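You operate a simulated robot arm through the tools that you are given. There is no shell and no other tool.

The job below is to be done with a simulated robot arm. You get a single attempt, and the scene is never put back.

## Task
Fill the washer's tank to the blue line with boat soap.
Fine: put the jug back and shut the lid. Set down upright: what you pick out.

It is judged by the outcome, as a careful person would: the job done as asked, and still so three seconds after it is handed in. It fails if anything else is knocked over, pushed out of place, dropped, spilled or broken. Lids that push on must go on centred and level and be pressed home; caps that screw on are set level and turned clockwise until they are tight.

## Robot
A 6-joint arm with a two-finger parallel gripper, fixed in place. Base frame: the origin is on the floor under the middle of its stand, x ahead of it, y to its left, z up. Lengths are in mm, angles in rad, forces in N, time in s.
It reaches about 838 mm from its shoulder. Its first joint turns from -2.007 to 2.007 rad. Payload 4.2 kg.
The TCP is the grasp point between the finger pads, 23 mm short of the fingertips. In the tool frame z runs along the fingers and y along their closing line. The gripper opens to 94 mm. The fingers are 38 mm wide and 10 mm thick; the gripper's body (54 by 96 mm) begins 39 mm behind the TCP.
Orientation is told as [roll, pitch, yaw] about the base's x, y, z axes, in that order, counted from this pose: with the fingers straight down and closing along the base's y, the tool's x points along the base's -x, its y along +y and its z along -z.

## Interface
- The arm moves only by the tool drive_tool. Its argument "increments" is a list of rows, each a list of 3 entries, a list of its own where there are three numbers: the shift along the tool's x, y, z in mm, then the turn, a rotation vector about the tool's x, y, z in rad, then the gripper command, from -1 (shut) to 1 (fully open), values between in proportion. In form: [[[x, y, z], [ax, ay, az], claw], ...]. A call has 1 to 20 rows; each row shifts and turns the commanded pose from where the row before left it, along the tool's axes as they then stand. Each row takes 0.2 s and may step no farther than 50 mm and 0.15 rad from the row before; otherwise, or with a gripper value out of range, the whole call is refused. A pose out of reach is approached as far as the arm can. The call stops where the force on the tool passes 90 N (or 10 N more than at its start, if that is more) or the arm is blocked; 0.2 s more then pass. The fingers move at their own pace (about 108 mm/s each) and stop on an object; they squeeze with about 39 N. The grip force told is the motor's: it shows also when the fingers shut on nothing. Time passes only in rows, and 0.2 s behind the last, so rows that do not move let the fingers close. The reply holds the time, the measured pose of the TCP, the force on the tool along the base axes, the opening and the grip force, in the units named above and with some noise, with the torque about the TCP (base axes, N m) and any sound that the robot's microphone picked up.
- Cameras (640 x 400 px; columns grow to the right, rows downward): "scene" is fixed at [50.7, 496.6, 1359.7]; the picture's right is [-0.35, -0.94, 0.00], its down [-0.54, 0.20, -0.82] and it looks along [0.76, -0.29, -0.58] (base axes); focal length 370 px, centre (320, 200). "wrist" rides on the gripper at [86, 16, -75] in the tool frame; the picture's right is [-0.18, 0.98, 0.00], its down [-0.58, -0.11, -0.81] and it looks along [-0.79, -0.15, 0.59] (tool axes); focal length 243 px, centre (320, 200). There is no depth. A picture from a camera that has moved, and an enlarged one, comes with that camera's place and axes in the base frame and with its lens. The place of the scene camera against the robot may be out by one fixed shift of up to 12 mm in any direction.
- capture(camera): a new picture of that camera. The clock stands still meanwhile.
- slide_trunk(by): slides the trunk up (or, below 0, down) by that many mm; the arm rides with it, the base frame stays. It gives what a move gives, with no picture.
- close_up(camera, box): a new picture of the part [left, top, right, bottom] of that camera's present view, enlarged. The clock stands still meanwhile.
- job_done(): hands the job in; it is judged then, once.

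Nothing tells you positions but the pictures and the camera data. Unless the task says otherwise, let go and move clear before handing in.

The tools are called after "Emit:" by a JSON object that holds its "fn" and its "kwargs". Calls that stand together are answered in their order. drive_tool: Moves the arm, as the interface text tells. Its arguments: {"type":"object","properties":{"increments":{"type":"array"}},"required":["increments"]} The other tools are called the same way: slide_trunk (by) moves the trunk up or down; capture (camera) takes a picture; close_up (camera, box) takes an enlarged picture of a part of a camera's view; job_done () hands the job in.

At the start:

```text
clock: 0.0
tool_pos: [595.5, -101.0, 1087.6]
ee_rot: [-0.001, -0.001, -0.001]
ft_force: [-0.7, 0.5, 0.6]
wrist_torque: [-0.04, -0.02, -0.01]
opening: 94.0
grasp_force: 0.1
trunk travel left (down, up): [-650.0, 340.0]
```

scene: 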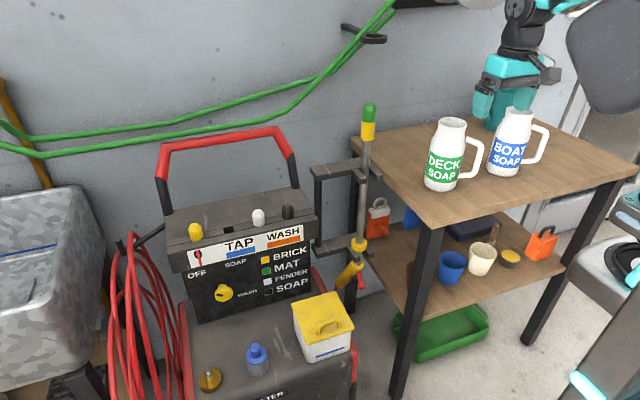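
wrist: 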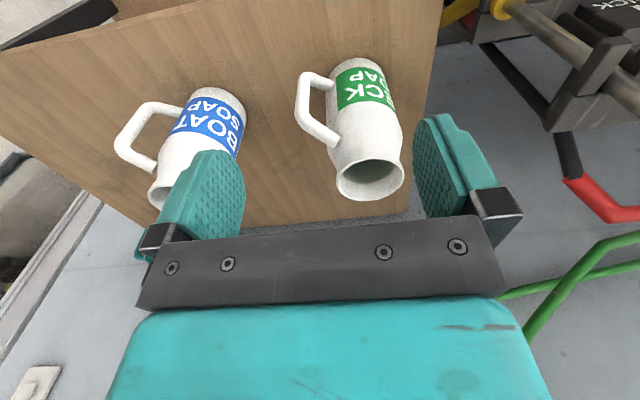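

I see two white jugs on the wooden table (DECK SOAP in green, BOAT SOAP in blue) and a pressure washer with a small white tank under a yellow lid. I'll look closer before moving anything.

Emit:
{"fn": "close_up", "kwargs": {"camera": "scene", "box": [400, 80, 580, 210]}}

Emit:
{"fn": "close_up", "kwargs": {"camera": "scene", "box": [150, 190, 370, 400]}}

Emit:
{"fn": "close_up", "kwargs": {"camera": "scene", "box": [270, 270, 390, 380]}}

Emit:
{"fn": "close_up", "kwargs": {"camera": "wrist", "box": [80, 20, 440, 240]}}

```text
3.08 times, centred on (490, 145) of scene
camera zoom: at [50.7, 496.6, 1359.7], right [-0.35, -0.94, 0.0], down [-0.54, 0.2, -0.82], along [0.76, -0.29, -0.58], focal length 1137 px, centre (-203, 369)
```

zoom: 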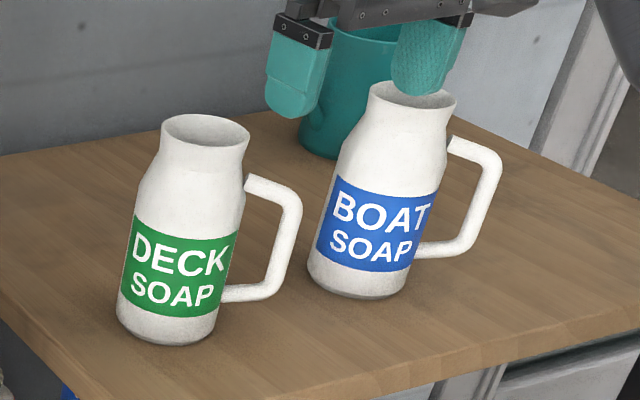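

```text
1.90 times, centred on (260, 295) of scene
camera zoom: at [50.7, 496.6, 1359.7], right [-0.35, -0.94, 0.0], down [-0.54, 0.2, -0.82], along [0.76, -0.29, -0.58], focal length 704 px, centre (434, 19)
```

zoom: 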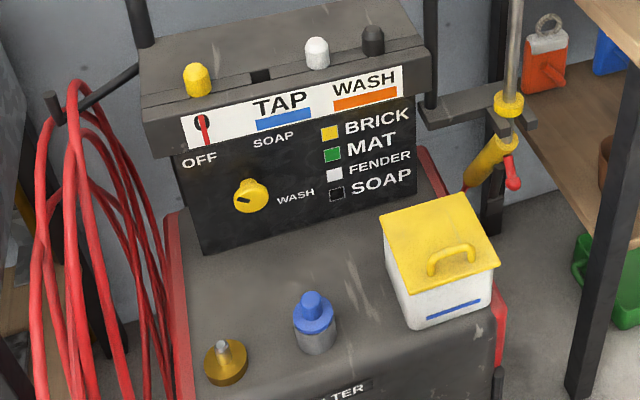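

```text
3.64 times, centred on (330, 325) of scene
camera zoom: at [50.7, 496.6, 1359.7], right [-0.35, -0.94, 0.0], down [-0.54, 0.2, -0.82], along [0.76, -0.29, -0.58], focal length 1344 px, centre (284, -254)
```

zoom: 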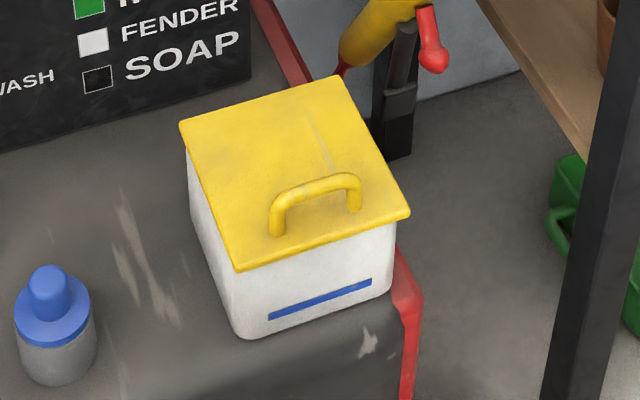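

```text
1.78 times, centred on (260, 130) of wrist
camera zoom: at [509.0, -84.0, 1159.2], right [0.18, 0.98, 0.0], down [0.58, -0.11, 0.81], along [0.79, -0.15, -0.59], focal length 431 px, centre (427, 324)
```

zoom: 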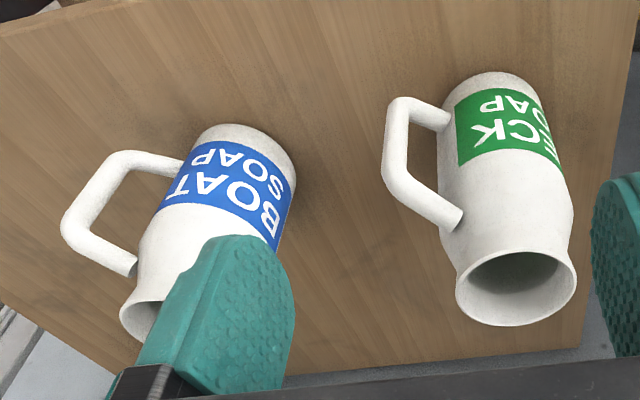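

The boat soap jug stands at roughly (688, -275) on the table, whose top is at z of about 847, and the tank seems to be at roughly (630, 265), lower down. I'm moving the arm back and left to look at the washer with the wrist camera.

Emit:
{"fn": "drive_tool", "kwargs": {"increments": [[[20, 35, 5], [0, 0, 0], 1], [[20, 35, 5], [0, 0, 0], 1], [[20, 35, 5], [0, 0, 0], 1], [[20, 35, 5], [0, 0, 0], 1], [[20, 35, 5], [0, 0, 0], 1], [[20, 35, 5], [0, 0, 0], 1], [[20, 35, 5], [0, 0, 0], 1], [[20, 35, 5], [0, 0, 0], 1], [[20, 35, 5], [0, 0, 0], 1], [[20, 35, 5], [0, 0, 0], 1]]}}

Emit:
{"fn": "capture", "kwargs": {"camera": "wrist"}}

Emit:
{"fn": "capture", "kwargs": {"camera": "scene"}}

```text
clock: 2.2
tool_pos: [394.2, 248.8, 1036.8]
ee_rot: [0.001, -0.001, -0.001]
ft_force: [0.9, -0.5, 0.3]
wrist_torque: [0.03, 0.04, 0.02]
opening: 93.9
grasp_force: 0.0
trunk travel left (down, up): [-650.0, 340.0]
```

```text
taken
camera wrist: at [308.2, 265.7, 1109.3], right [0.19, 0.98, 0.0], down [0.58, -0.11, 0.81], along [0.79, -0.15, -0.59], focal length 243 px, centre (320, 200)
```

wrist: 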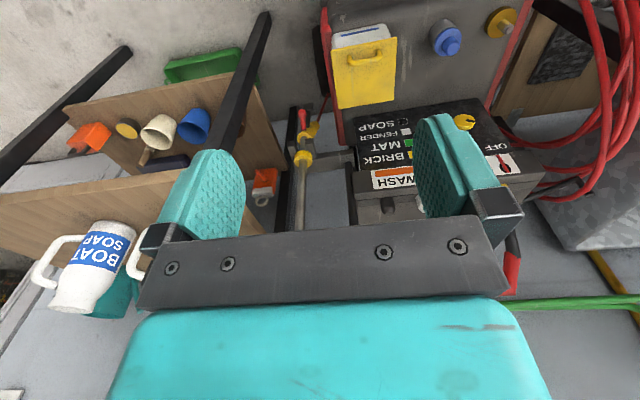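

```text
taken
```

scene: 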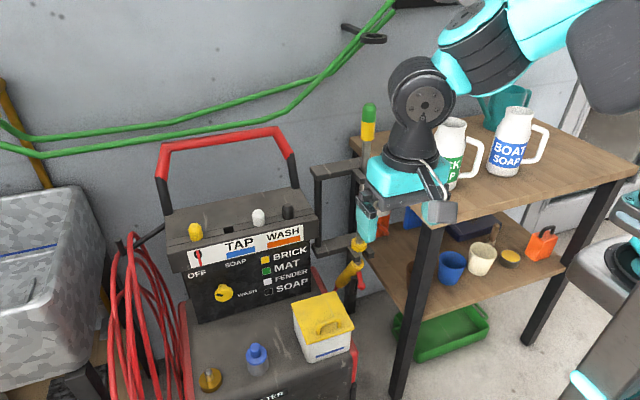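

Emit:
{"fn": "close_up", "kwargs": {"camera": "wrist", "box": [290, 0, 530, 150]}}

Emit:
{"fn": "close_up", "kwargs": {"camera": "scene", "box": [430, 70, 580, 200]}}

Emit:
{"fn": "close_up", "kwargs": {"camera": "wrist", "box": [0, 90, 280, 330]}}

```text
2.67 times, centred on (410, 75) of wrist
camera zoom: at [308.2, 265.7, 1109.3], right [0.19, 0.98, 0.0], down [0.58, -0.11, 0.81], along [0.79, -0.15, -0.59], focal length 647 px, centre (80, 533)
```

zoom: 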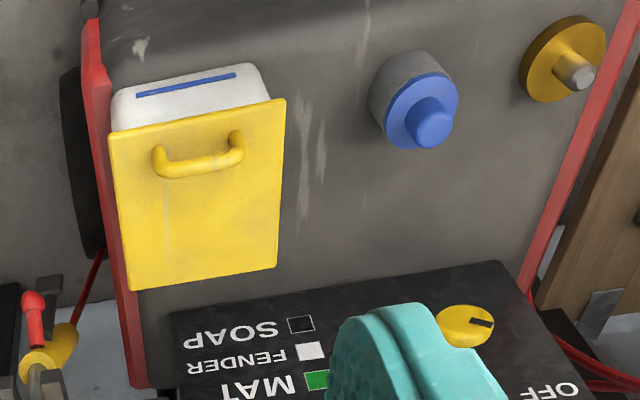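

```text
3.08 times, centred on (505, 135) of scene
camera zoom: at [50.7, 496.6, 1359.7], right [-0.35, -0.94, 0.0], down [-0.54, 0.2, -0.82], along [0.76, -0.29, -0.58], focal length 1137 px, centre (-249, 400)
```

zoom: 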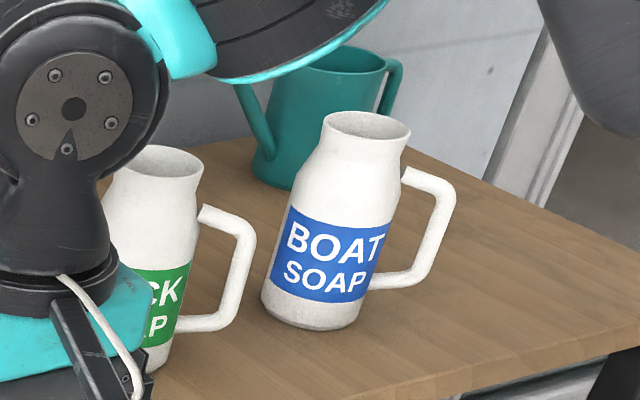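

```text
1.67 times, centred on (140, 210) of wrist
camera zoom: at [308.2, 265.7, 1109.3], right [0.19, 0.98, 0.0], down [0.58, -0.11, 0.81], along [0.79, -0.15, -0.59], focal length 404 px, centre (620, 183)
```

zoom: 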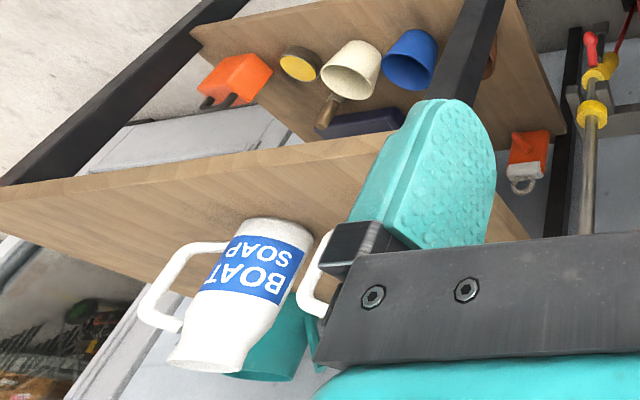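

The tank lid is about 115 x 107 mm, centred near (539, 304) with its top near z = 672, and its handle is close to the front edge. I'm moving down for a closer look at how the lid is held.

Emit:
{"fn": "drive_tool", "kwargs": {"increments": [[[0, 8, 39], [0, 0, 0], 1], [[0, 8, 39], [0, 0, 0], 1], [[0, 8, 39], [0, 0, 0], 1], [[0, 8, 39], [0, 0, 0], 1], [[0, 8, 39], [0, 0, 0], 1], [[0, 8, 39], [0, 0, 0], 1]]}}

Emit:
{"fn": "capture", "kwargs": {"camera": "wrist"}}

Emit:
{"fn": "capture", "kwargs": {"camera": "scene"}}

```text
clock: 3.6
tool_pos: [394.4, 296.3, 800.8]
ee_rot: [0.002, 0.003, 0.001]
ft_force: [0.5, 0.0, 0.0]
wrist_torque: [0.02, -0.01, -0.01]
opening: 94.1
grasp_force: 0.0
trunk travel left (down, up): [-650.0, 340.0]
```

```text
taken
camera wrist: at [309.1, 313.8, 874.8], right [0.18, 0.98, 0.0], down [0.58, -0.11, 0.81], along [0.79, -0.15, -0.59], focal length 243 px, centre (320, 200)
```

wrist: 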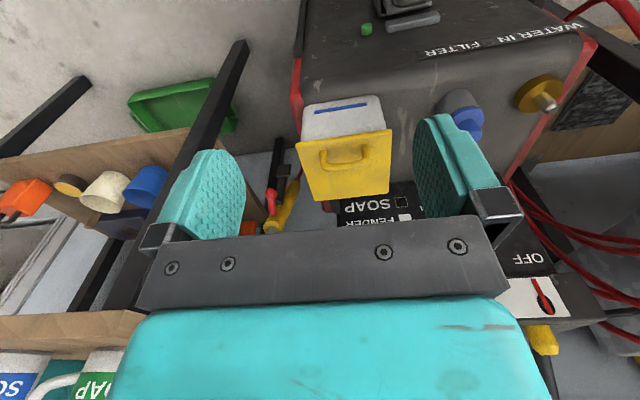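

```text
taken
```

scene: 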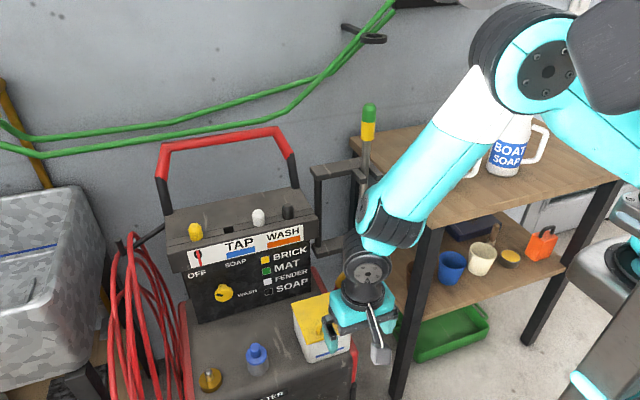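

Emit:
{"fn": "close_up", "kwargs": {"camera": "wrist", "box": [270, 70, 430, 210]}}

Emit:
{"fn": "close_up", "kwargs": {"camera": "wrist", "box": [300, 0, 640, 150]}}

```text
2.86 times, centred on (350, 140) of wrist
camera zoom: at [309.1, 313.8, 874.8], right [0.18, 0.98, 0.0], down [0.58, -0.11, 0.81], along [0.79, -0.15, -0.59], focal length 693 px, centre (234, 371)
```

zoom: 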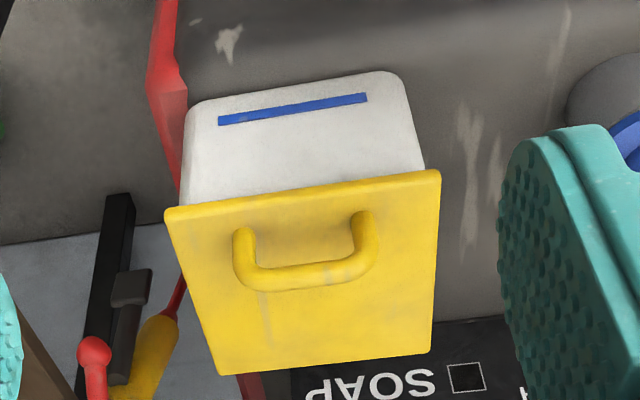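

```text
1.88 times, centred on (470, 75) of wrist
camera zoom: at [309.1, 313.8, 874.8], right [0.18, 0.98, 0.0], down [0.58, -0.11, 0.81], along [0.79, -0.15, -0.59], focal length 457 px, centre (38, 435)
```

zoom: 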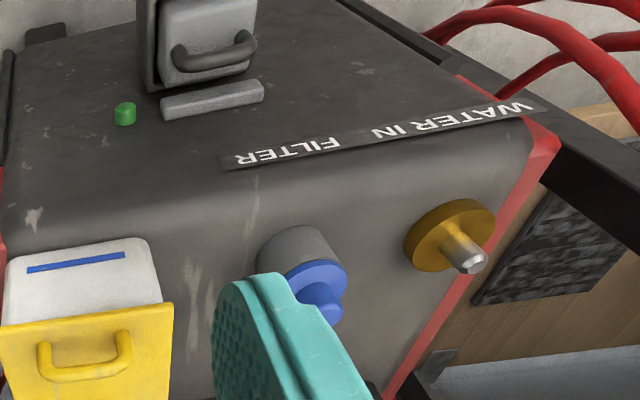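

Emit:
{"fn": "close_up", "kwargs": {"camera": "scene", "box": [280, 280, 360, 330]}}

Emit:
{"fn": "close_up", "kwargs": {"camera": "wrist", "box": [300, 90, 396, 150]}}

```text
8.00 times, centred on (320, 305) of scene
camera zoom: at [50.7, 496.6, 1359.7], right [-0.35, -0.94, 0.0], down [-0.54, 0.2, -0.82], along [0.76, -0.29, -0.58], focal length 2957 px, centre (320, -640)
```

zoom: 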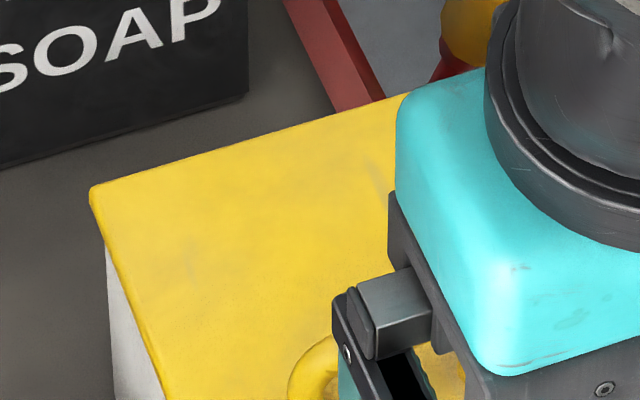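

```text
6.67 times, centred on (348, 120) of wrist
camera zoom: at [309.1, 313.8, 874.8], right [0.18, 0.98, 0.0], down [0.58, -0.11, 0.81], along [0.79, -0.15, -0.59], focal length 1618 px, centre (133, 733)
```

zoom: 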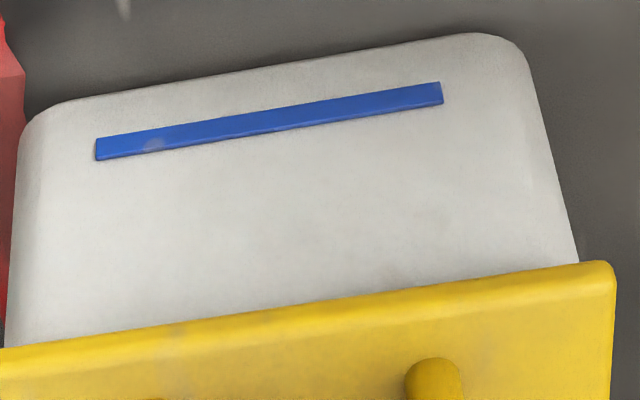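

There is no visible hinge hardware. The handle arch runs along y with its bar at about (512, 305, 680), so I'm bringing the gripper to just above it, fingers straddling its ends, to check alignment.

Emit:
{"fn": "drive_tool", "kwargs": {"increments": [[[-29.5, 2.3, 15], [0, 0, 0], 1], [[-29.5, 2.3, 15], [0, 0, 0], 1], [[-29.5, 2.3, 15], [0, 0, 0], 1], [[-29.5, 2.3, 15], [0, 0, 0], 1]]}}

Emit:
{"fn": "capture", "kwargs": {"camera": "wrist"}}

Emit:
{"fn": "capture", "kwargs": {"camera": "scene"}}

```text
clock: 4.6
tool_pos: [514.2, 306.8, 740.0]
ee_rot: [0.001, 0.0, 0.0]
ft_force: [-0.3, 0.2, 0.1]
wrist_torque: [-0.05, -0.01, 0.02]
opening: 93.9
grasp_force: 0.1
trunk travel left (down, up): [-650.0, 340.0]
```

```text
taken
camera wrist: at [427.3, 323.6, 814.3], right [0.18, 0.98, 0.0], down [0.58, -0.11, 0.81], along [0.79, -0.15, -0.59], focal length 243 px, centre (320, 200)
```

wrist: 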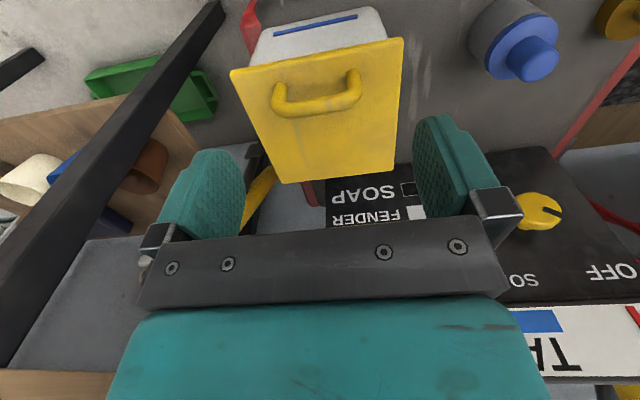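

```text
taken
```

scene: 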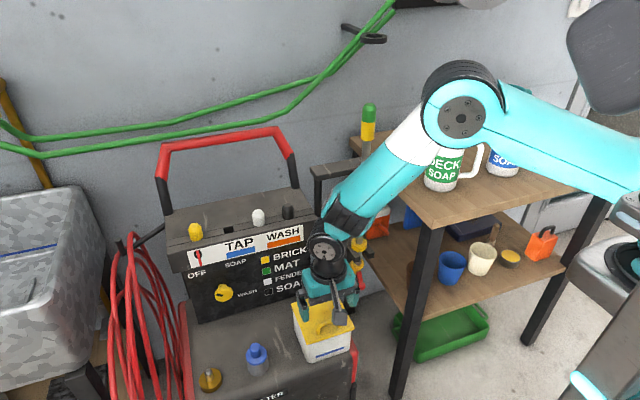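

Emit:
{"fn": "close_up", "kwargs": {"camera": "wrist", "box": [220, 20, 420, 190]}}

Emit:
{"fn": "close_up", "kwargs": {"camera": "scene", "box": [270, 260, 370, 370]}}

```text
2.35 times, centred on (320, 105) of wrist
camera zoom: at [427.3, 323.6, 814.3], right [0.18, 0.98, 0.0], down [0.58, -0.11, 0.81], along [0.79, -0.15, -0.59], focal length 571 px, centre (320, 424)
```

zoom: 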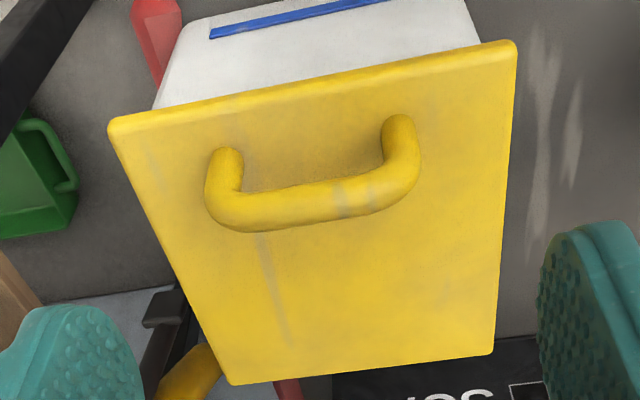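

```text
3.64 times, centred on (320, 315) of scene
camera zoom: at [50.7, 496.6, 1359.7], right [-0.35, -0.94, 0.0], down [-0.54, 0.2, -0.82], along [0.76, -0.29, -0.58], focal length 1344 px, centre (320, -218)
```

zoom: 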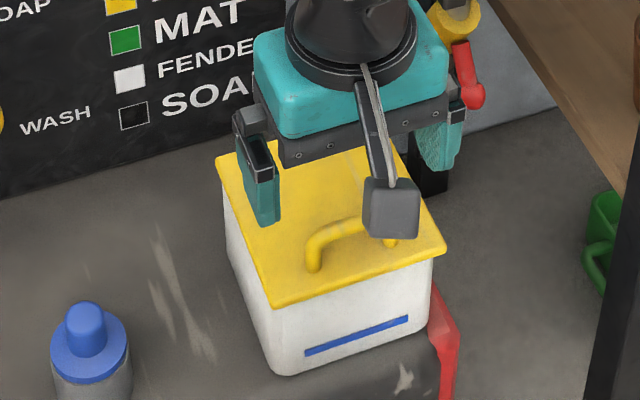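

The gripper is aligned over the handle, within about 5 mm in x. I'm lowering to it, closing on the handle ends, then lifting slightly to see how the lid moves.

Emit:
{"fn": "drive_tool", "kwargs": {"increments": [[[2.5, 0, 25], [0, 0, 0], 1], [[2, 0, 24], [0, 0, 0], 1], [[0, 0, 0], [0, 0, 0], 1], [[0, 0, 0], [0, 0, 0], -1], [[0, 0, 0], [0, 0, 0], -1]]}}

Emit:
{"fn": "close_up", "kwargs": {"camera": "wrist", "box": [150, 0, 500, 240]}}

Emit:
{"fn": "close_up", "kwargs": {"camera": "scene", "box": [270, 260, 370, 370]}}

```text
clock: 5.8
tool_pos: [508.4, 303.9, 693.5]
ee_rot: [-0.003, 0.0, -0.004]
ft_force: [0.2, -12.0, 2.4]
wrist_torque: [-0.59, -0.13, -0.02]
opening: 58.0
grasp_force: 39.0
trunk travel left (down, up): [-650.0, 340.0]
```

```text
1.67 times, centred on (325, 120) of wrist
camera zoom: at [422.8, 321.5, 765.4], right [0.19, 0.98, 0.0], down [0.58, -0.11, 0.81], along [0.79, -0.15, -0.59], focal length 404 px, centre (312, 333)
```

zoom: 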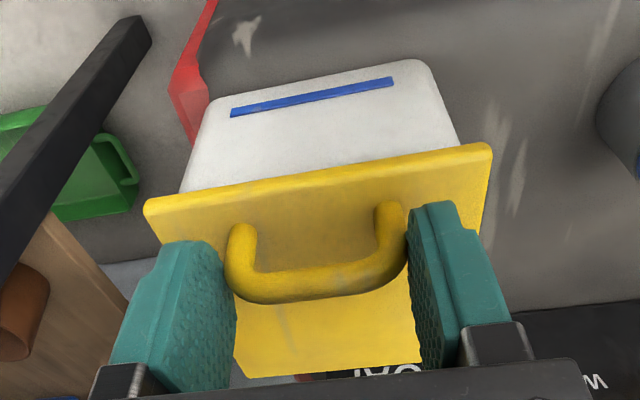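

```text
3.64 times, centred on (320, 315) of scene
camera zoom: at [50.7, 496.6, 1359.7], right [-0.35, -0.94, 0.0], down [-0.54, 0.2, -0.82], along [0.76, -0.29, -0.58], focal length 1344 px, centre (320, -218)
```

zoom: 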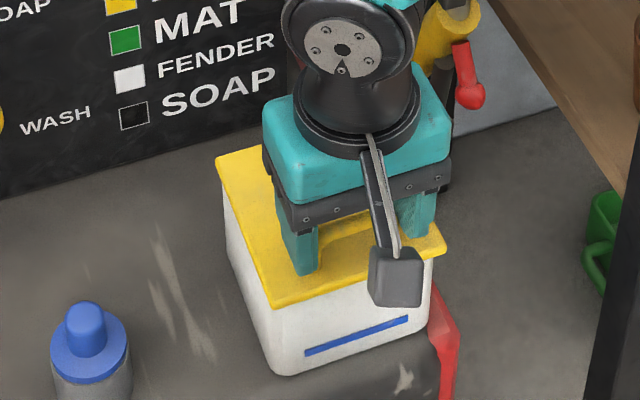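

The fingers hold the handle at a 58 mm opening, with the handle about 3 mm off in y. I'm relieving that and lifting a few mm to test the lid.

Emit:
{"fn": "drive_tool", "kwargs": {"increments": [[[0, -2.5, 0], [0, 0, 0], -1], [[0, 0, 0], [0, 0, 0], -1], [[-0.5, 0, -3], [0, 0, 0], -1], [[-0.5, 0, -3], [0, 0, 0], -1], [[-1, 0, -3], [0, 0, 0], -1], [[0, 0, 0], [0, 0, 0], -1]]}}

Emit:
{"fn": "close_up", "kwargs": {"camera": "wrist", "box": [150, 0, 500, 240]}}

Emit:
{"fn": "close_up", "kwargs": {"camera": "scene", "box": [270, 260, 370, 370]}}

```text
clock: 7.2
tool_pos: [510.4, 304.1, 703.6]
ee_rot: [0.001, 0.001, 0.0]
ft_force: [-2.8, -1.5, -1.1]
wrist_torque: [0.11, 1.08, 0.1]
opening: 58.3
grasp_force: 38.9
trunk travel left (down, up): [-650.0, 340.0]
```

```text
1.67 times, centred on (325, 120) of wrist
camera zoom: at [424.4, 320.9, 774.8], right [0.18, 0.98, 0.0], down [0.58, -0.11, 0.81], along [0.79, -0.15, -0.59], focal length 404 px, centre (312, 333)
```

zoom: 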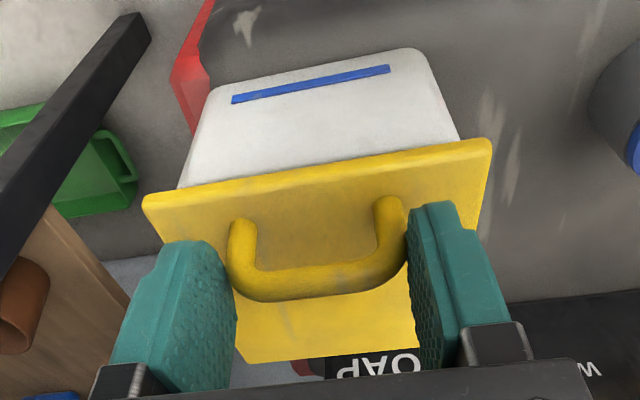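

```text
3.64 times, centred on (320, 315) of scene
camera zoom: at [50.7, 496.6, 1359.7], right [-0.35, -0.94, 0.0], down [-0.54, 0.2, -0.82], along [0.76, -0.29, -0.58], focal length 1344 px, centre (320, -218)
```

zoom: 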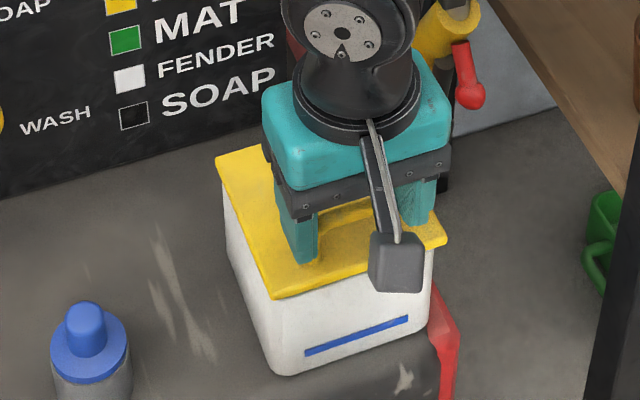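

The lid's front rises while its back edge stays put, so it is hinged at the back. I'll follow the opening arc in small steps around a hinge near (609, 647), letting the handle pivot in the fingers.

Emit:
{"fn": "drive_tool", "kwargs": {"increments": [[[-2.7, 0, -5], [0, 0, 0], -1], [[-2.8, 0, -4.9], [0, 0, 0], -1], [[-3.2, 0, -4.7], [0, 0, 0], -1], [[-3.3, 0, -4.7], [0, 0, 0], -1], [[-3.7, 0, -4.3], [0, 0, 0], -1], [[-3.8, 0, -4.3], [0, 0, 0], -1], [[-4.2, 0, -3.9], [0, 0, 0], -1], [[-4.2, 0, -3.9], [0, 0, 0], -1], [[0, 0, 0], [0, 0, 0], -1]]}}

Emit:
{"fn": "capture", "kwargs": {"camera": "wrist"}}

Emit:
{"fn": "close_up", "kwargs": {"camera": "scene", "box": [270, 260, 370, 370]}}

```text
clock: 9.2
tool_pos: [537.4, 303.6, 739.0]
ee_rot: [-0.002, -0.001, 0.001]
ft_force: [-18.9, -1.9, 3.9]
wrist_torque: [-0.19, 1.23, -0.06]
opening: 57.9
grasp_force: 38.6
trunk travel left (down, up): [-650.0, 340.0]
```

```text
taken
camera wrist: at [452.0, 320.8, 811.4], right [0.18, 0.98, 0.0], down [0.58, -0.11, 0.81], along [0.79, -0.15, -0.59], focal length 243 px, centre (320, 200)
```

wrist: 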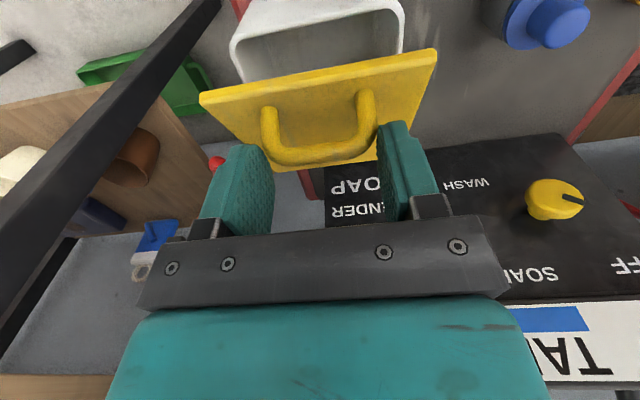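

```text
3.64 times, centred on (320, 315) of scene
camera zoom: at [50.7, 496.6, 1359.7], right [-0.35, -0.94, 0.0], down [-0.54, 0.2, -0.82], along [0.76, -0.29, -0.58], focal length 1344 px, centre (320, -218)
```

zoom: 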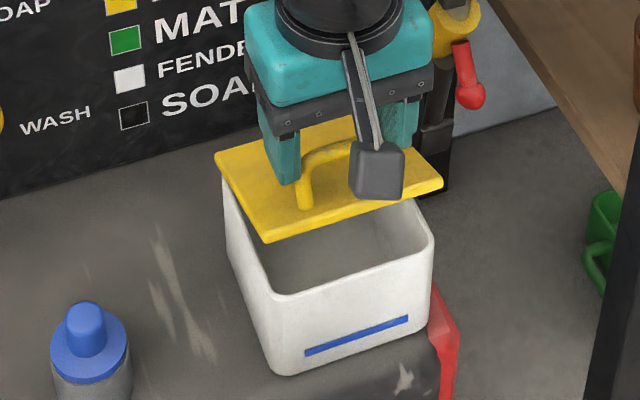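

The lid opens smoothly and the tank looks empty inside. I'm continuing along the arc.

Emit:
{"fn": "drive_tool", "kwargs": {"increments": [[[-3, 0, -3.5], [0, 0, 0], -1], [[-4, 0, -3.4], [0, 0, 0], -1], [[-4.3, 0, -3], [0, 0, 0], -1], [[-4.4, 0, -2.9], [0, 0, 0], -1], [[-4.6, 0, -2.6], [0, 0, 0], -1], [[-4.7, 0, -2.4], [0, 0, 0], -1], [[-4.8, 0, -2.1], [0, 0, 0], -1], [[-4.9, 0, -2], [0, 0, 0], -1], [[-5, 0, -1.6], [0, 0, 0], -1], [[-5.1, 0, -1.5], [0, 0, 0], -1], [[0, 0, 0], [0, 0, 0], -1]]}}

Emit:
{"fn": "capture", "kwargs": {"camera": "wrist"}}

Emit:
{"fn": "close_up", "kwargs": {"camera": "scene", "box": [260, 230, 380, 370]}}

```text
clock: 11.6
tool_pos: [583.5, 303.7, 762.8]
ee_rot: [0.0, -0.001, -0.001]
ft_force: [0.1, -0.5, -0.3]
wrist_torque: [-0.02, -0.01, 0.0]
opening: 0.1
grasp_force: 39.1
trunk travel left (down, up): [-650.0, 340.0]
```

```text
taken
camera wrist: at [497.4, 320.7, 835.7], right [0.18, 0.98, 0.0], down [0.58, -0.11, 0.81], along [0.79, -0.15, -0.59], focal length 243 px, centre (320, 200)
```

wrist: 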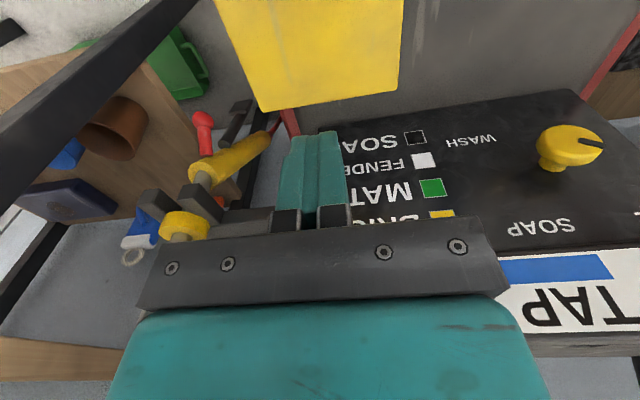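

```text
2.86 times, centred on (320, 300) of scene
camera zoom: at [50.7, 496.6, 1359.7], right [-0.35, -0.94, 0.0], down [-0.54, 0.2, -0.82], along [0.76, -0.29, -0.58], focal length 1056 px, centre (320, -86)
```

zoom: 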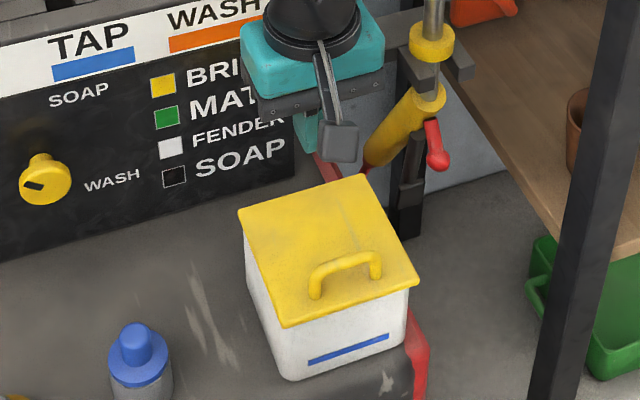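

The grip slipped and the lid dropped shut; nothing was disturbed, but the hinge clearly falls freely. I'll back off, tilt the gripper to point mostly forward, and take a deeper side grip on the handle that can turn with the lid.

Emit:
{"fn": "drive_tool", "kwargs": {"increments": [[[41, 0, -8], [0, 0, 0], -1], [[41, 0, -8], [0, 0, 0], -1], [[41, 0, -4], [0, 0, 0], 1], [[41, 0, 0], [0, 0, 0], 1], [[0, 0, 0], [0, -0.1358, 0], 1], [[0, 0, 0], [0, -0.1358, 0], 1], [[0, 0, 0], [0, -0.1358, 0], 1], [[0, 0, 0], [0, -0.1358, 0], 1], [[0, 0, 0], [0, -0.1358, 0], 1], [[0, 0, 0], [0, -0.1358, 0], 1], [[0, 0, 0], [0, -0.1358, 0], 1], [[0, 0, 0], [0, -0.1358, 0], 1], [[0, 0, 0], [0, -0.1358, 0], 1], [[0, 0, 0], [0, 0, 0], 1]]}}

Emit:
{"fn": "capture", "kwargs": {"camera": "wrist"}}

Emit:
{"fn": "capture", "kwargs": {"camera": "scene"}}

```text
clock: 14.6
tool_pos: [419.1, 304.0, 783.0]
ee_rot: [0.001, -1.225, -0.001]
ft_force: [-0.6, 0.3, 0.2]
wrist_torque: [-0.03, 0.0, -0.01]
opening: 94.0
grasp_force: 0.0
trunk travel left (down, up): [-650.0, 340.0]
```

```text
taken
camera wrist: at [320.3, 320.9, 725.3], right [0.06, 0.98, 0.17], down [-0.56, -0.11, 0.82], along [0.83, -0.15, 0.54], focal length 243 px, centre (320, 200)
```

wrist: 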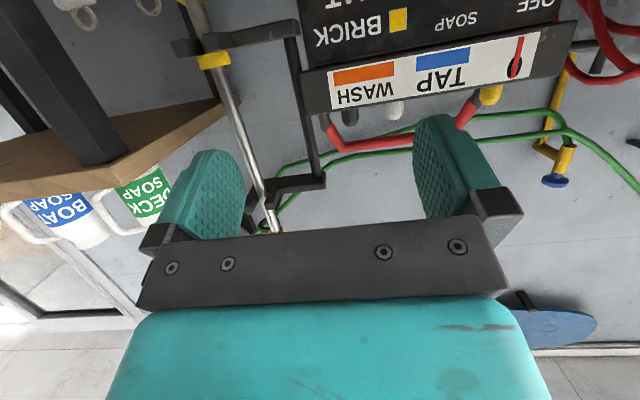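

```text
taken
```

scene: 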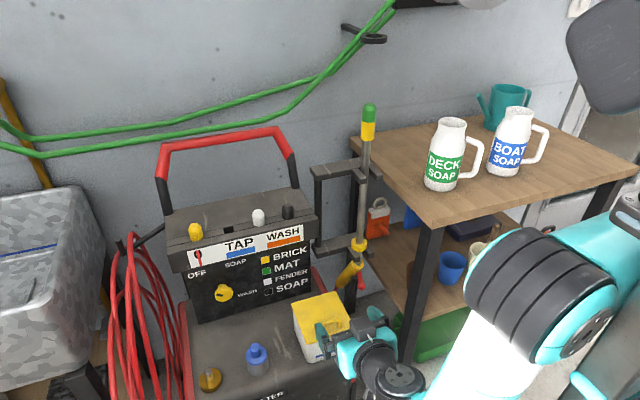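

Emit:
{"fn": "drive_tool", "kwargs": {"increments": [[[30.7, 0, 11.2], [0, 0, 0], 1], [[30.7, 0, 11.2], [0, 0, 0], 1], [[30.7, 0, 11.2], [0, 0, 0], 1], [[-7.5, 0, 20.7], [0, 0, 0], 1], [[-7.5, 0, 20.7], [0, 0, 0], 1], [[-7.5, 0, 20.7], [0, 0, 0], 1], [[-5, 0, 14], [0, 0, 0], 1], [[0, 0, 0], [0, 0, 0], 1]]}}

Emit:
{"fn": "capture", "kwargs": {"camera": "wrist"}}

Emit:
{"fn": "close_up", "kwargs": {"camera": "scene", "box": [260, 260, 380, 370]}}

```text
clock: 16.4
tool_pos: [499.8, 304.5, 685.2]
ee_rot: [0.0, -1.221, -0.002]
ft_force: [0.2, -0.6, 0.1]
wrist_torque: [0.01, -0.02, -0.03]
opening: 94.1
grasp_force: 0.1
trunk travel left (down, up): [-650.0, 340.0]
```

```text
taken
camera wrist: at [401.4, 320.9, 627.5], right [0.06, 0.98, 0.17], down [-0.56, -0.11, 0.82], along [0.83, -0.15, 0.54], focal length 243 px, centre (320, 200)
```

wrist: 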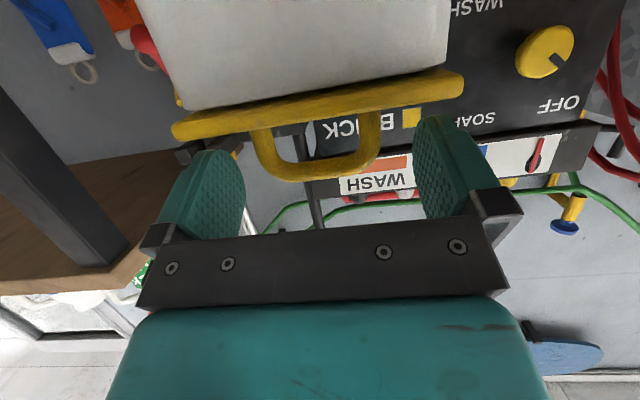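

```text
3.64 times, centred on (320, 315) of scene
camera zoom: at [50.7, 496.6, 1359.7], right [-0.35, -0.94, 0.0], down [-0.54, 0.2, -0.82], along [0.76, -0.29, -0.58], focal length 1344 px, centre (320, -218)
```

zoom: 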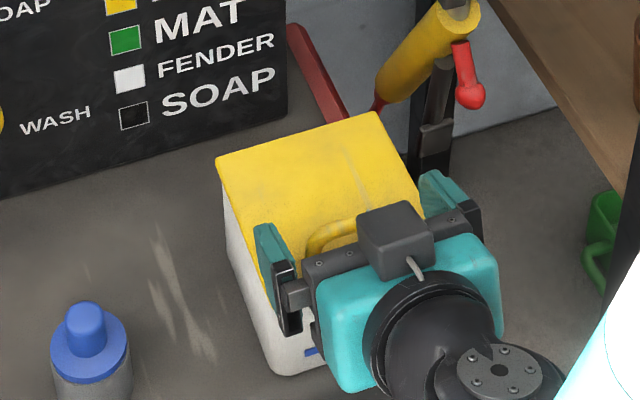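

The gripper now points forward and 20° down, with the fingers straddling the handle. I'm easing in the last few mm, gripping, and checking forces.

Emit:
{"fn": "drive_tool", "kwargs": {"increments": [[[1.5, -0.3, 5], [0, 0, 0], 1], [[2, -0.3, 4], [0, 0, 0], 1], [[0, 0, 0], [0, 0, 0], 1], [[0, 0, 0], [0, 0, 0], -1], [[0, 0, 0], [0, 0, 0], -1]]}}

Emit:
{"fn": "capture", "kwargs": {"camera": "wrist"}}

Emit:
{"fn": "close_up", "kwargs": {"camera": "scene", "box": [260, 260, 380, 370]}}

```text
clock: 17.6
tool_pos: [508.8, 304.3, 679.8]
ee_rot: [0.009, -1.224, -0.007]
ft_force: [5.2, 4.4, 18.8]
wrist_torque: [-0.25, -0.26, 0.2]
opening: 58.8
grasp_force: 38.6
trunk travel left (down, up): [-650.0, 340.0]
```

```text
taken
camera wrist: at [409.3, 321.3, 622.6], right [0.06, 0.98, 0.18], down [-0.56, -0.11, 0.82], along [0.82, -0.15, 0.55], focal length 243 px, centre (320, 200)
```

wrist: 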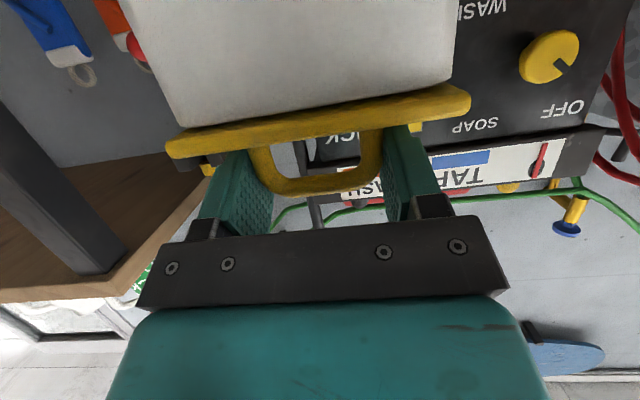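

```text
3.64 times, centred on (320, 315) of scene
camera zoom: at [50.7, 496.6, 1359.7], right [-0.35, -0.94, 0.0], down [-0.54, 0.2, -0.82], along [0.76, -0.29, -0.58], focal length 1344 px, centre (320, -218)
```

zoom: 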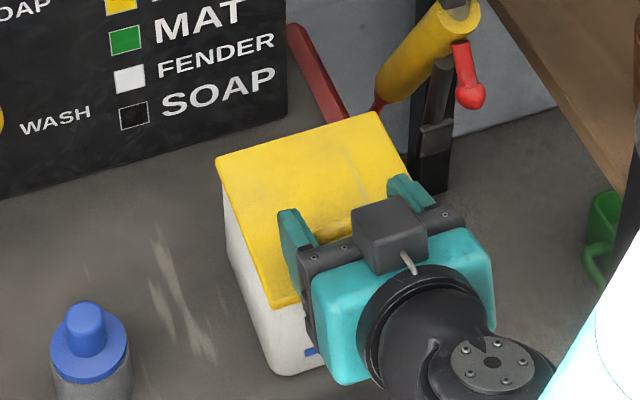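

The grip is firm at 58.8 mm, with the fingers lightly touching the lid. I'm starting the opening arc and turning the gripper along with the lid.

Emit:
{"fn": "drive_tool", "kwargs": {"increments": [[[-7.33, 0, -0.16], [0, 0.0379, 0], -1], [[-7.41, 0, 0.05], [0, 0.0379, 0], -1], [[-7.39, 0, 0.22], [0, 0.0379, 0], -1], [[-7.35, 0, 0.53], [0, 0.0379, 0], -1], [[-7.29, 0, 0.74], [0, 0.0379, 0], -1], [[-7.26, 0, 0.95], [0, 0.0379, 0], -1], [[-7.18, 0, 1.24], [0, 0.0379, 0], -1], [[-7.22, 0, 1.33], [0, 0.0379, 0], -1]]}}

Emit:
{"fn": "capture", "kwargs": {"camera": "wrist"}}

Emit:
{"fn": "close_up", "kwargs": {"camera": "scene", "box": [260, 240, 380, 370]}}

```text
clock: 19.4
tool_pos: [538.2, 304.5, 728.6]
ee_rot: [0.004, -0.919, -0.001]
ft_force: [-16.4, 11.8, 3.6]
wrist_torque: [0.37, 0.91, -0.2]
opening: 58.7
grasp_force: 38.9
trunk travel left (down, up): [-650.0, 340.0]
```

```text
taken
camera wrist: at [427.5, 321.0, 703.1], right [0.11, 0.98, 0.15], down [-0.29, -0.11, 0.95], along [0.95, -0.15, 0.27], focal length 243 px, centre (320, 200)
```

wrist: 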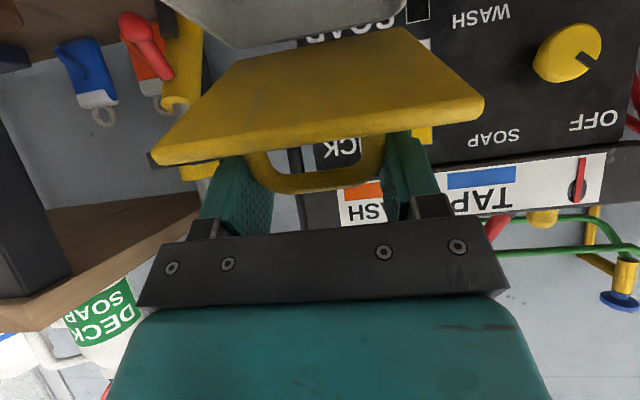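

```text
3.08 times, centred on (320, 305) of scene
camera zoom: at [50.7, 496.6, 1359.7], right [-0.35, -0.94, 0.0], down [-0.54, 0.2, -0.82], along [0.76, -0.29, -0.58], focal length 1137 px, centre (320, -123)
```

zoom: 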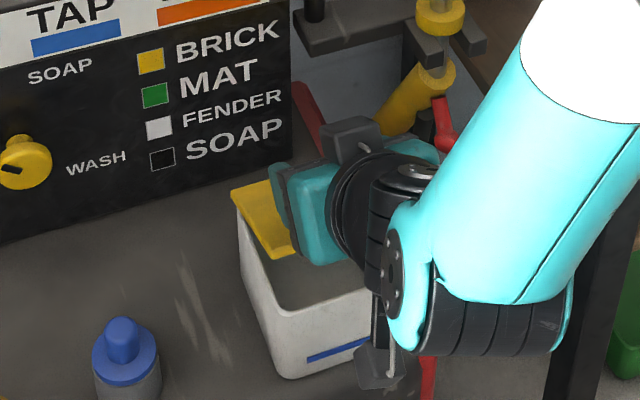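

Emit:
{"fn": "drive_tool", "kwargs": {"increments": [[[-6.36, 0, 0.42], [0, 0.0379, 0], -1], [[-6.9, 0, 1.45], [0, 0.0379, 0], -1], [[-7.05, 0, 1.75], [0, 0.0379, 0], -1], [[-6.97, 0, 2.05], [0, 0.0379, 0], -1], [[-6.82, 0, 2.29], [0, 0.0379, 0], -1], [[-6.79, 0, 2.46], [0, 0.0379, 0], -1], [[-6.64, 0, 2.63], [0, 0.0379, 0], -1]]}}

Emit:
{"fn": "capture", "kwargs": {"camera": "wrist"}}

Emit:
{"fn": "close_up", "kwargs": {"camera": "scene", "box": [240, 210, 400, 370]}}

```text
clock: 21.0
tool_pos: [581.6, 304.3, 754.0]
ee_rot: [0.002, -0.655, -0.002]
ft_force: [-13.4, 13.1, 11.8]
wrist_torque: [0.39, 0.9, -0.28]
opening: 58.7
grasp_force: 39.2
trunk travel left (down, up): [-650.0, 340.0]
```

```text
taken
camera wrist: at [467.5, 321.1, 758.1], right [0.15, 0.98, 0.11], down [-0.03, -0.11, 0.99], along [0.99, -0.15, 0.01], focal length 243 px, centre (320, 200)
```

wrist: 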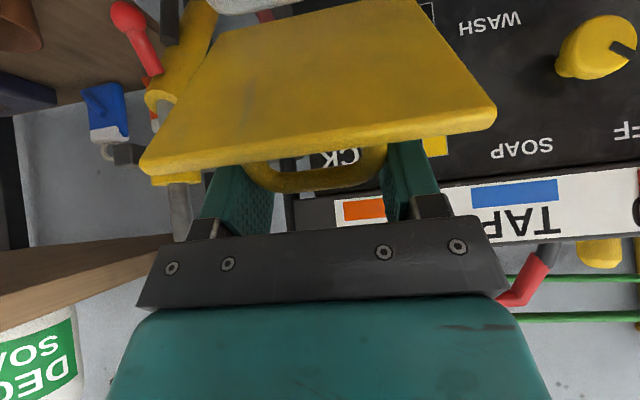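

```text
2.50 times, centred on (320, 290) of scene
camera zoom: at [50.7, 496.6, 1359.7], right [-0.35, -0.94, 0.0], down [-0.54, 0.2, -0.82], along [0.76, -0.29, -0.58], focal length 924 px, centre (320, -25)
```

zoom: 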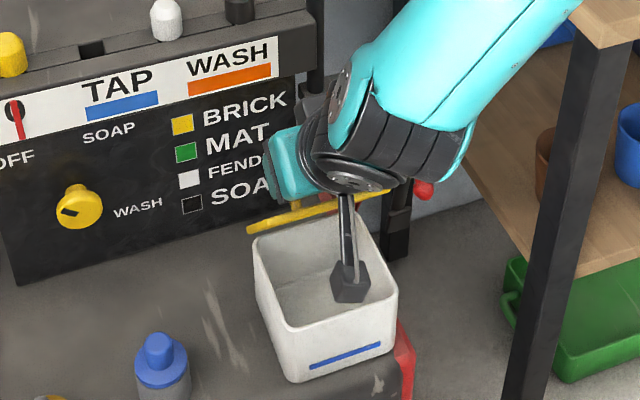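

Emit:
{"fn": "drive_tool", "kwargs": {"increments": [[[-6.6, 0.5, 2.4], [0, 0.0379, 0], -1], [[-6.48, 0.5, 2.9], [0, 0.0379, 0], -1], [[-6.39, 0, 3.0], [0, 0.0379, 0], -1], [[-6.36, 0, 3.4], [0, 0.0379, 0], -1]]}}

Emit:
{"fn": "capture", "kwargs": {"camera": "wrist"}}

Emit:
{"fn": "close_up", "kwargs": {"camera": "scene", "box": [240, 210, 400, 370]}}

```text
clock: 22.0
tool_pos: [608.9, 302.6, 757.9]
ee_rot: [0.0, -0.502, 0.0]
ft_force: [-11.6, 6.9, 13.0]
wrist_torque: [0.27, 0.98, -0.11]
opening: 58.3
grasp_force: 39.3
trunk travel left (down, up): [-650.0, 340.0]
```

```text
taken
camera wrist: at [497.2, 321.0, 779.7], right [0.16, 0.98, 0.09], down [0.12, -0.11, 0.99], along [0.98, -0.15, -0.14], focal length 243 px, centre (320, 200)
```

wrist: 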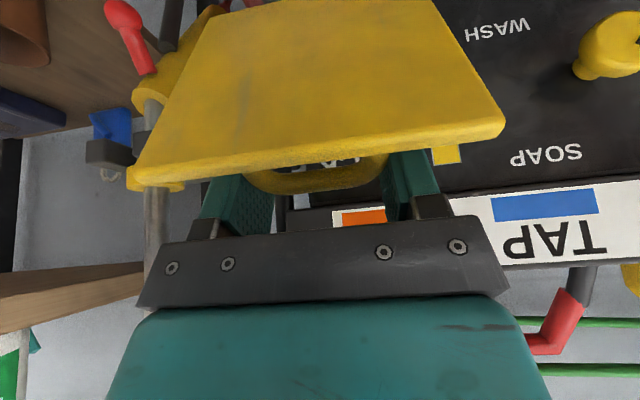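

```text
2.50 times, centred on (320, 290) of scene
camera zoom: at [50.7, 496.6, 1359.7], right [-0.35, -0.94, 0.0], down [-0.54, 0.2, -0.82], along [0.76, -0.29, -0.58], focal length 924 px, centre (320, -25)
```

zoom: 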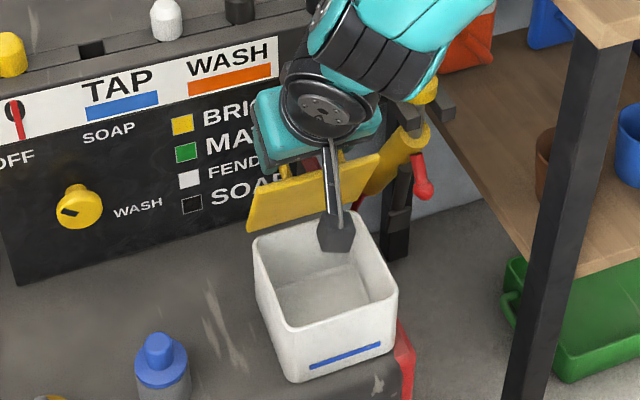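

Emit:
{"fn": "drive_tool", "kwargs": {"increments": [[[-6.1, 0, 3.6], [0, 0.0379, 0], -1], [[-6.1, 0, 3.8], [0, 0.0379, 0], -1], [[-5.93, 0, 4.1], [0, 0.0379, 0], -1], [[-5.8, 0, 4.3], [0, 0.0379, 0], -1]]}}

Emit:
{"fn": "capture", "kwargs": {"camera": "wrist"}}

Emit:
{"fn": "close_up", "kwargs": {"camera": "scene", "box": [240, 210, 400, 370]}}

```text
clock: 23.0
tool_pos: [636.9, 304.4, 755.1]
ee_rot: [0.001, -0.352, -0.001]
ft_force: [-5.3, 1.3, 19.3]
wrist_torque: [0.06, 0.89, -0.23]
opening: 58.2
grasp_force: 39.0
trunk travel left (down, up): [-650.0, 340.0]
```

```text
taken
camera wrist: at [530.9, 321.0, 793.0], right [0.17, 0.98, 0.06], down [0.27, -0.11, 0.96], along [0.95, -0.15, -0.28], focal length 243 px, centre (320, 200)
```

wrist: 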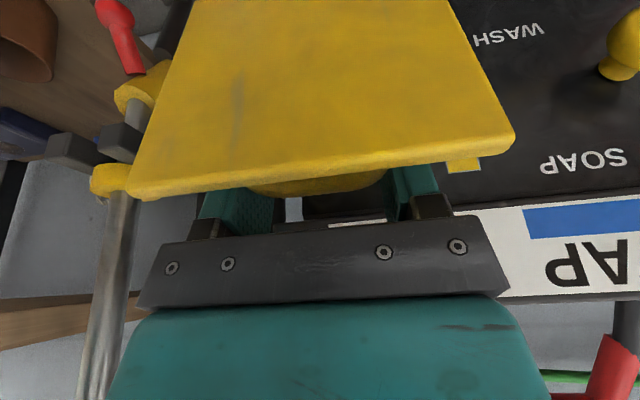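

```text
2.50 times, centred on (320, 290) of scene
camera zoom: at [50.7, 496.6, 1359.7], right [-0.35, -0.94, 0.0], down [-0.54, 0.2, -0.82], along [0.76, -0.29, -0.58], focal length 924 px, centre (320, -25)
```

zoom: 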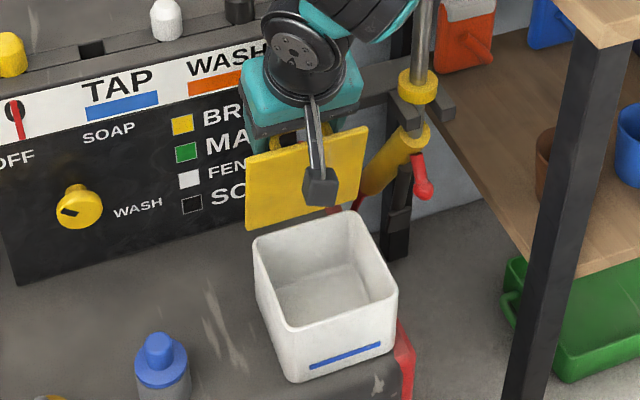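

The lid is at about 83°, nearly vertical. I'm nudging it past vertical in small steps while keeping the hand clear of the panel box.

Emit:
{"fn": "drive_tool", "kwargs": {"increments": [[[-4.6, 0, 4.2], [0, -0.0175, 0], -1], [[-4.6, 0, 4.5], [0, -0.0175, 0], -1]]}}

Emit:
{"fn": "capture", "kwargs": {"camera": "wrist"}}

Emit:
{"fn": "close_up", "kwargs": {"camera": "scene", "box": [240, 210, 400, 370]}}

```text
clock: 23.6
tool_pos: [649.2, 304.4, 749.3]
ee_rot: [0.001, -0.387, -0.003]
ft_force: [-3.6, -3.8, 24.9]
wrist_torque: [0.03, 1.18, -0.06]
opening: 58.3
grasp_force: 39.4
trunk travel left (down, up): [-650.0, 340.0]
```

```text
taken
camera wrist: at [541.4, 321.0, 784.3], right [0.17, 0.98, 0.07], down [0.23, -0.11, 0.97], along [0.96, -0.15, -0.25], focal length 243 px, centre (320, 200)
```

wrist: 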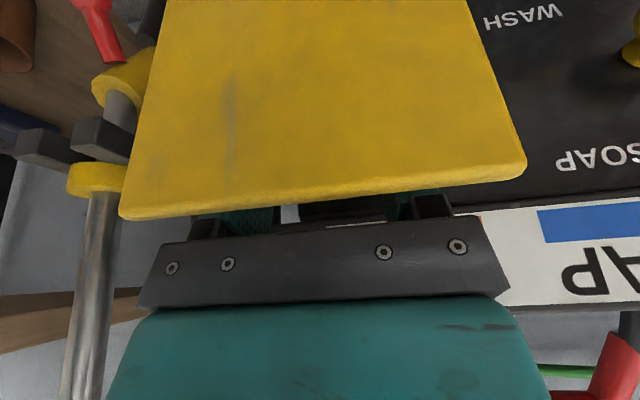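

```text
2.50 times, centred on (320, 290) of scene
camera zoom: at [50.7, 496.6, 1359.7], right [-0.35, -0.94, 0.0], down [-0.54, 0.2, -0.82], along [0.76, -0.29, -0.58], focal length 924 px, centre (320, -25)
```

zoom: 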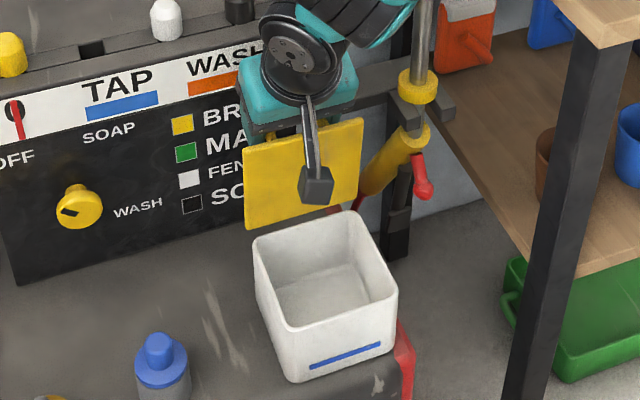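

Emit:
{"fn": "drive_tool", "kwargs": {"increments": [[[-2.5, 0, 0.8], [0, 0.02, 0], -1], [[-2.5, 0, 1.0], [0, 0.02, 0], -1]]}}

Emit:
{"fn": "capture", "kwargs": {"camera": "wrist"}}

Emit:
{"fn": "close_up", "kwargs": {"camera": "scene", "box": [270, 210, 350, 270]}}

```text
clock: 24.2
tool_pos: [653.0, 304.4, 749.4]
ee_rot: [0.0, -0.346, -0.001]
ft_force: [-1.6, -0.3, 7.9]
wrist_torque: [0.48, 0.41, -0.76]
opening: 58.2
grasp_force: 39.0
trunk travel left (down, up): [-650.0, 340.0]
```

```text
taken
camera wrist: at [547.5, 320.9, 787.3], right [0.17, 0.98, 0.06], down [0.27, -0.11, 0.96], along [0.95, -0.15, -0.29], focal length 243 px, centre (320, 200)
```

wrist: 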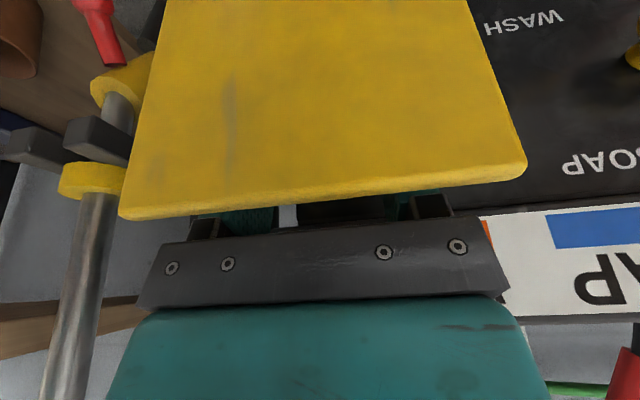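

```text
6.67 times, centred on (310, 240) of scene
camera zoom: at [50.7, 496.6, 1359.7], right [-0.35, -0.94, 0.0], down [-0.54, 0.2, -0.82], along [0.76, -0.29, -0.58], focal length 2464 px, centre (387, -67)
```

zoom: 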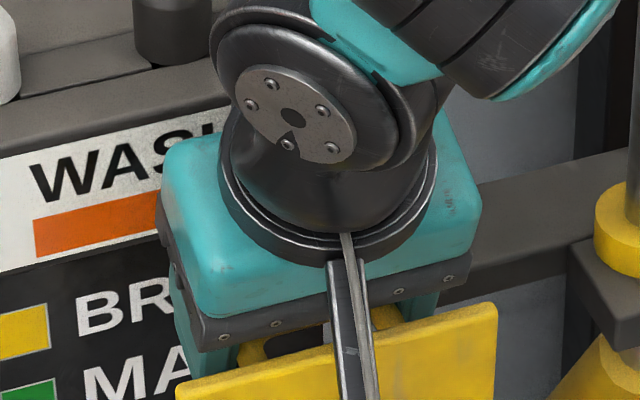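

Emit:
{"fn": "close_up", "kwargs": {"camera": "scene", "box": [280, 245, 350, 290]}}

```text
8.89 times, centred on (315, 268) of scene
camera zoom: at [50.7, 496.6, 1359.7], right [-0.35, -0.94, 0.0], down [-0.54, 0.2, -0.82], along [0.76, -0.29, -0.58], focal length 3285 px, centre (364, -400)
```

zoom: 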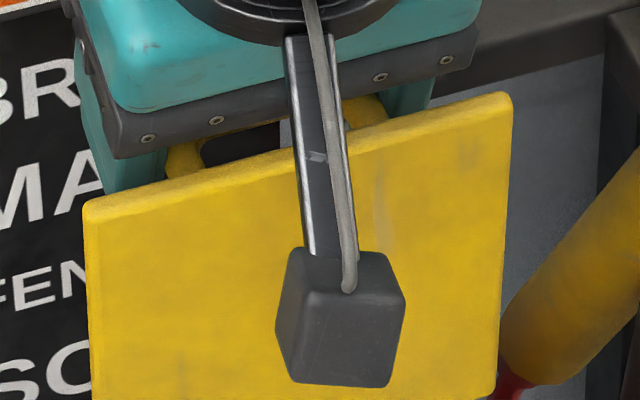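

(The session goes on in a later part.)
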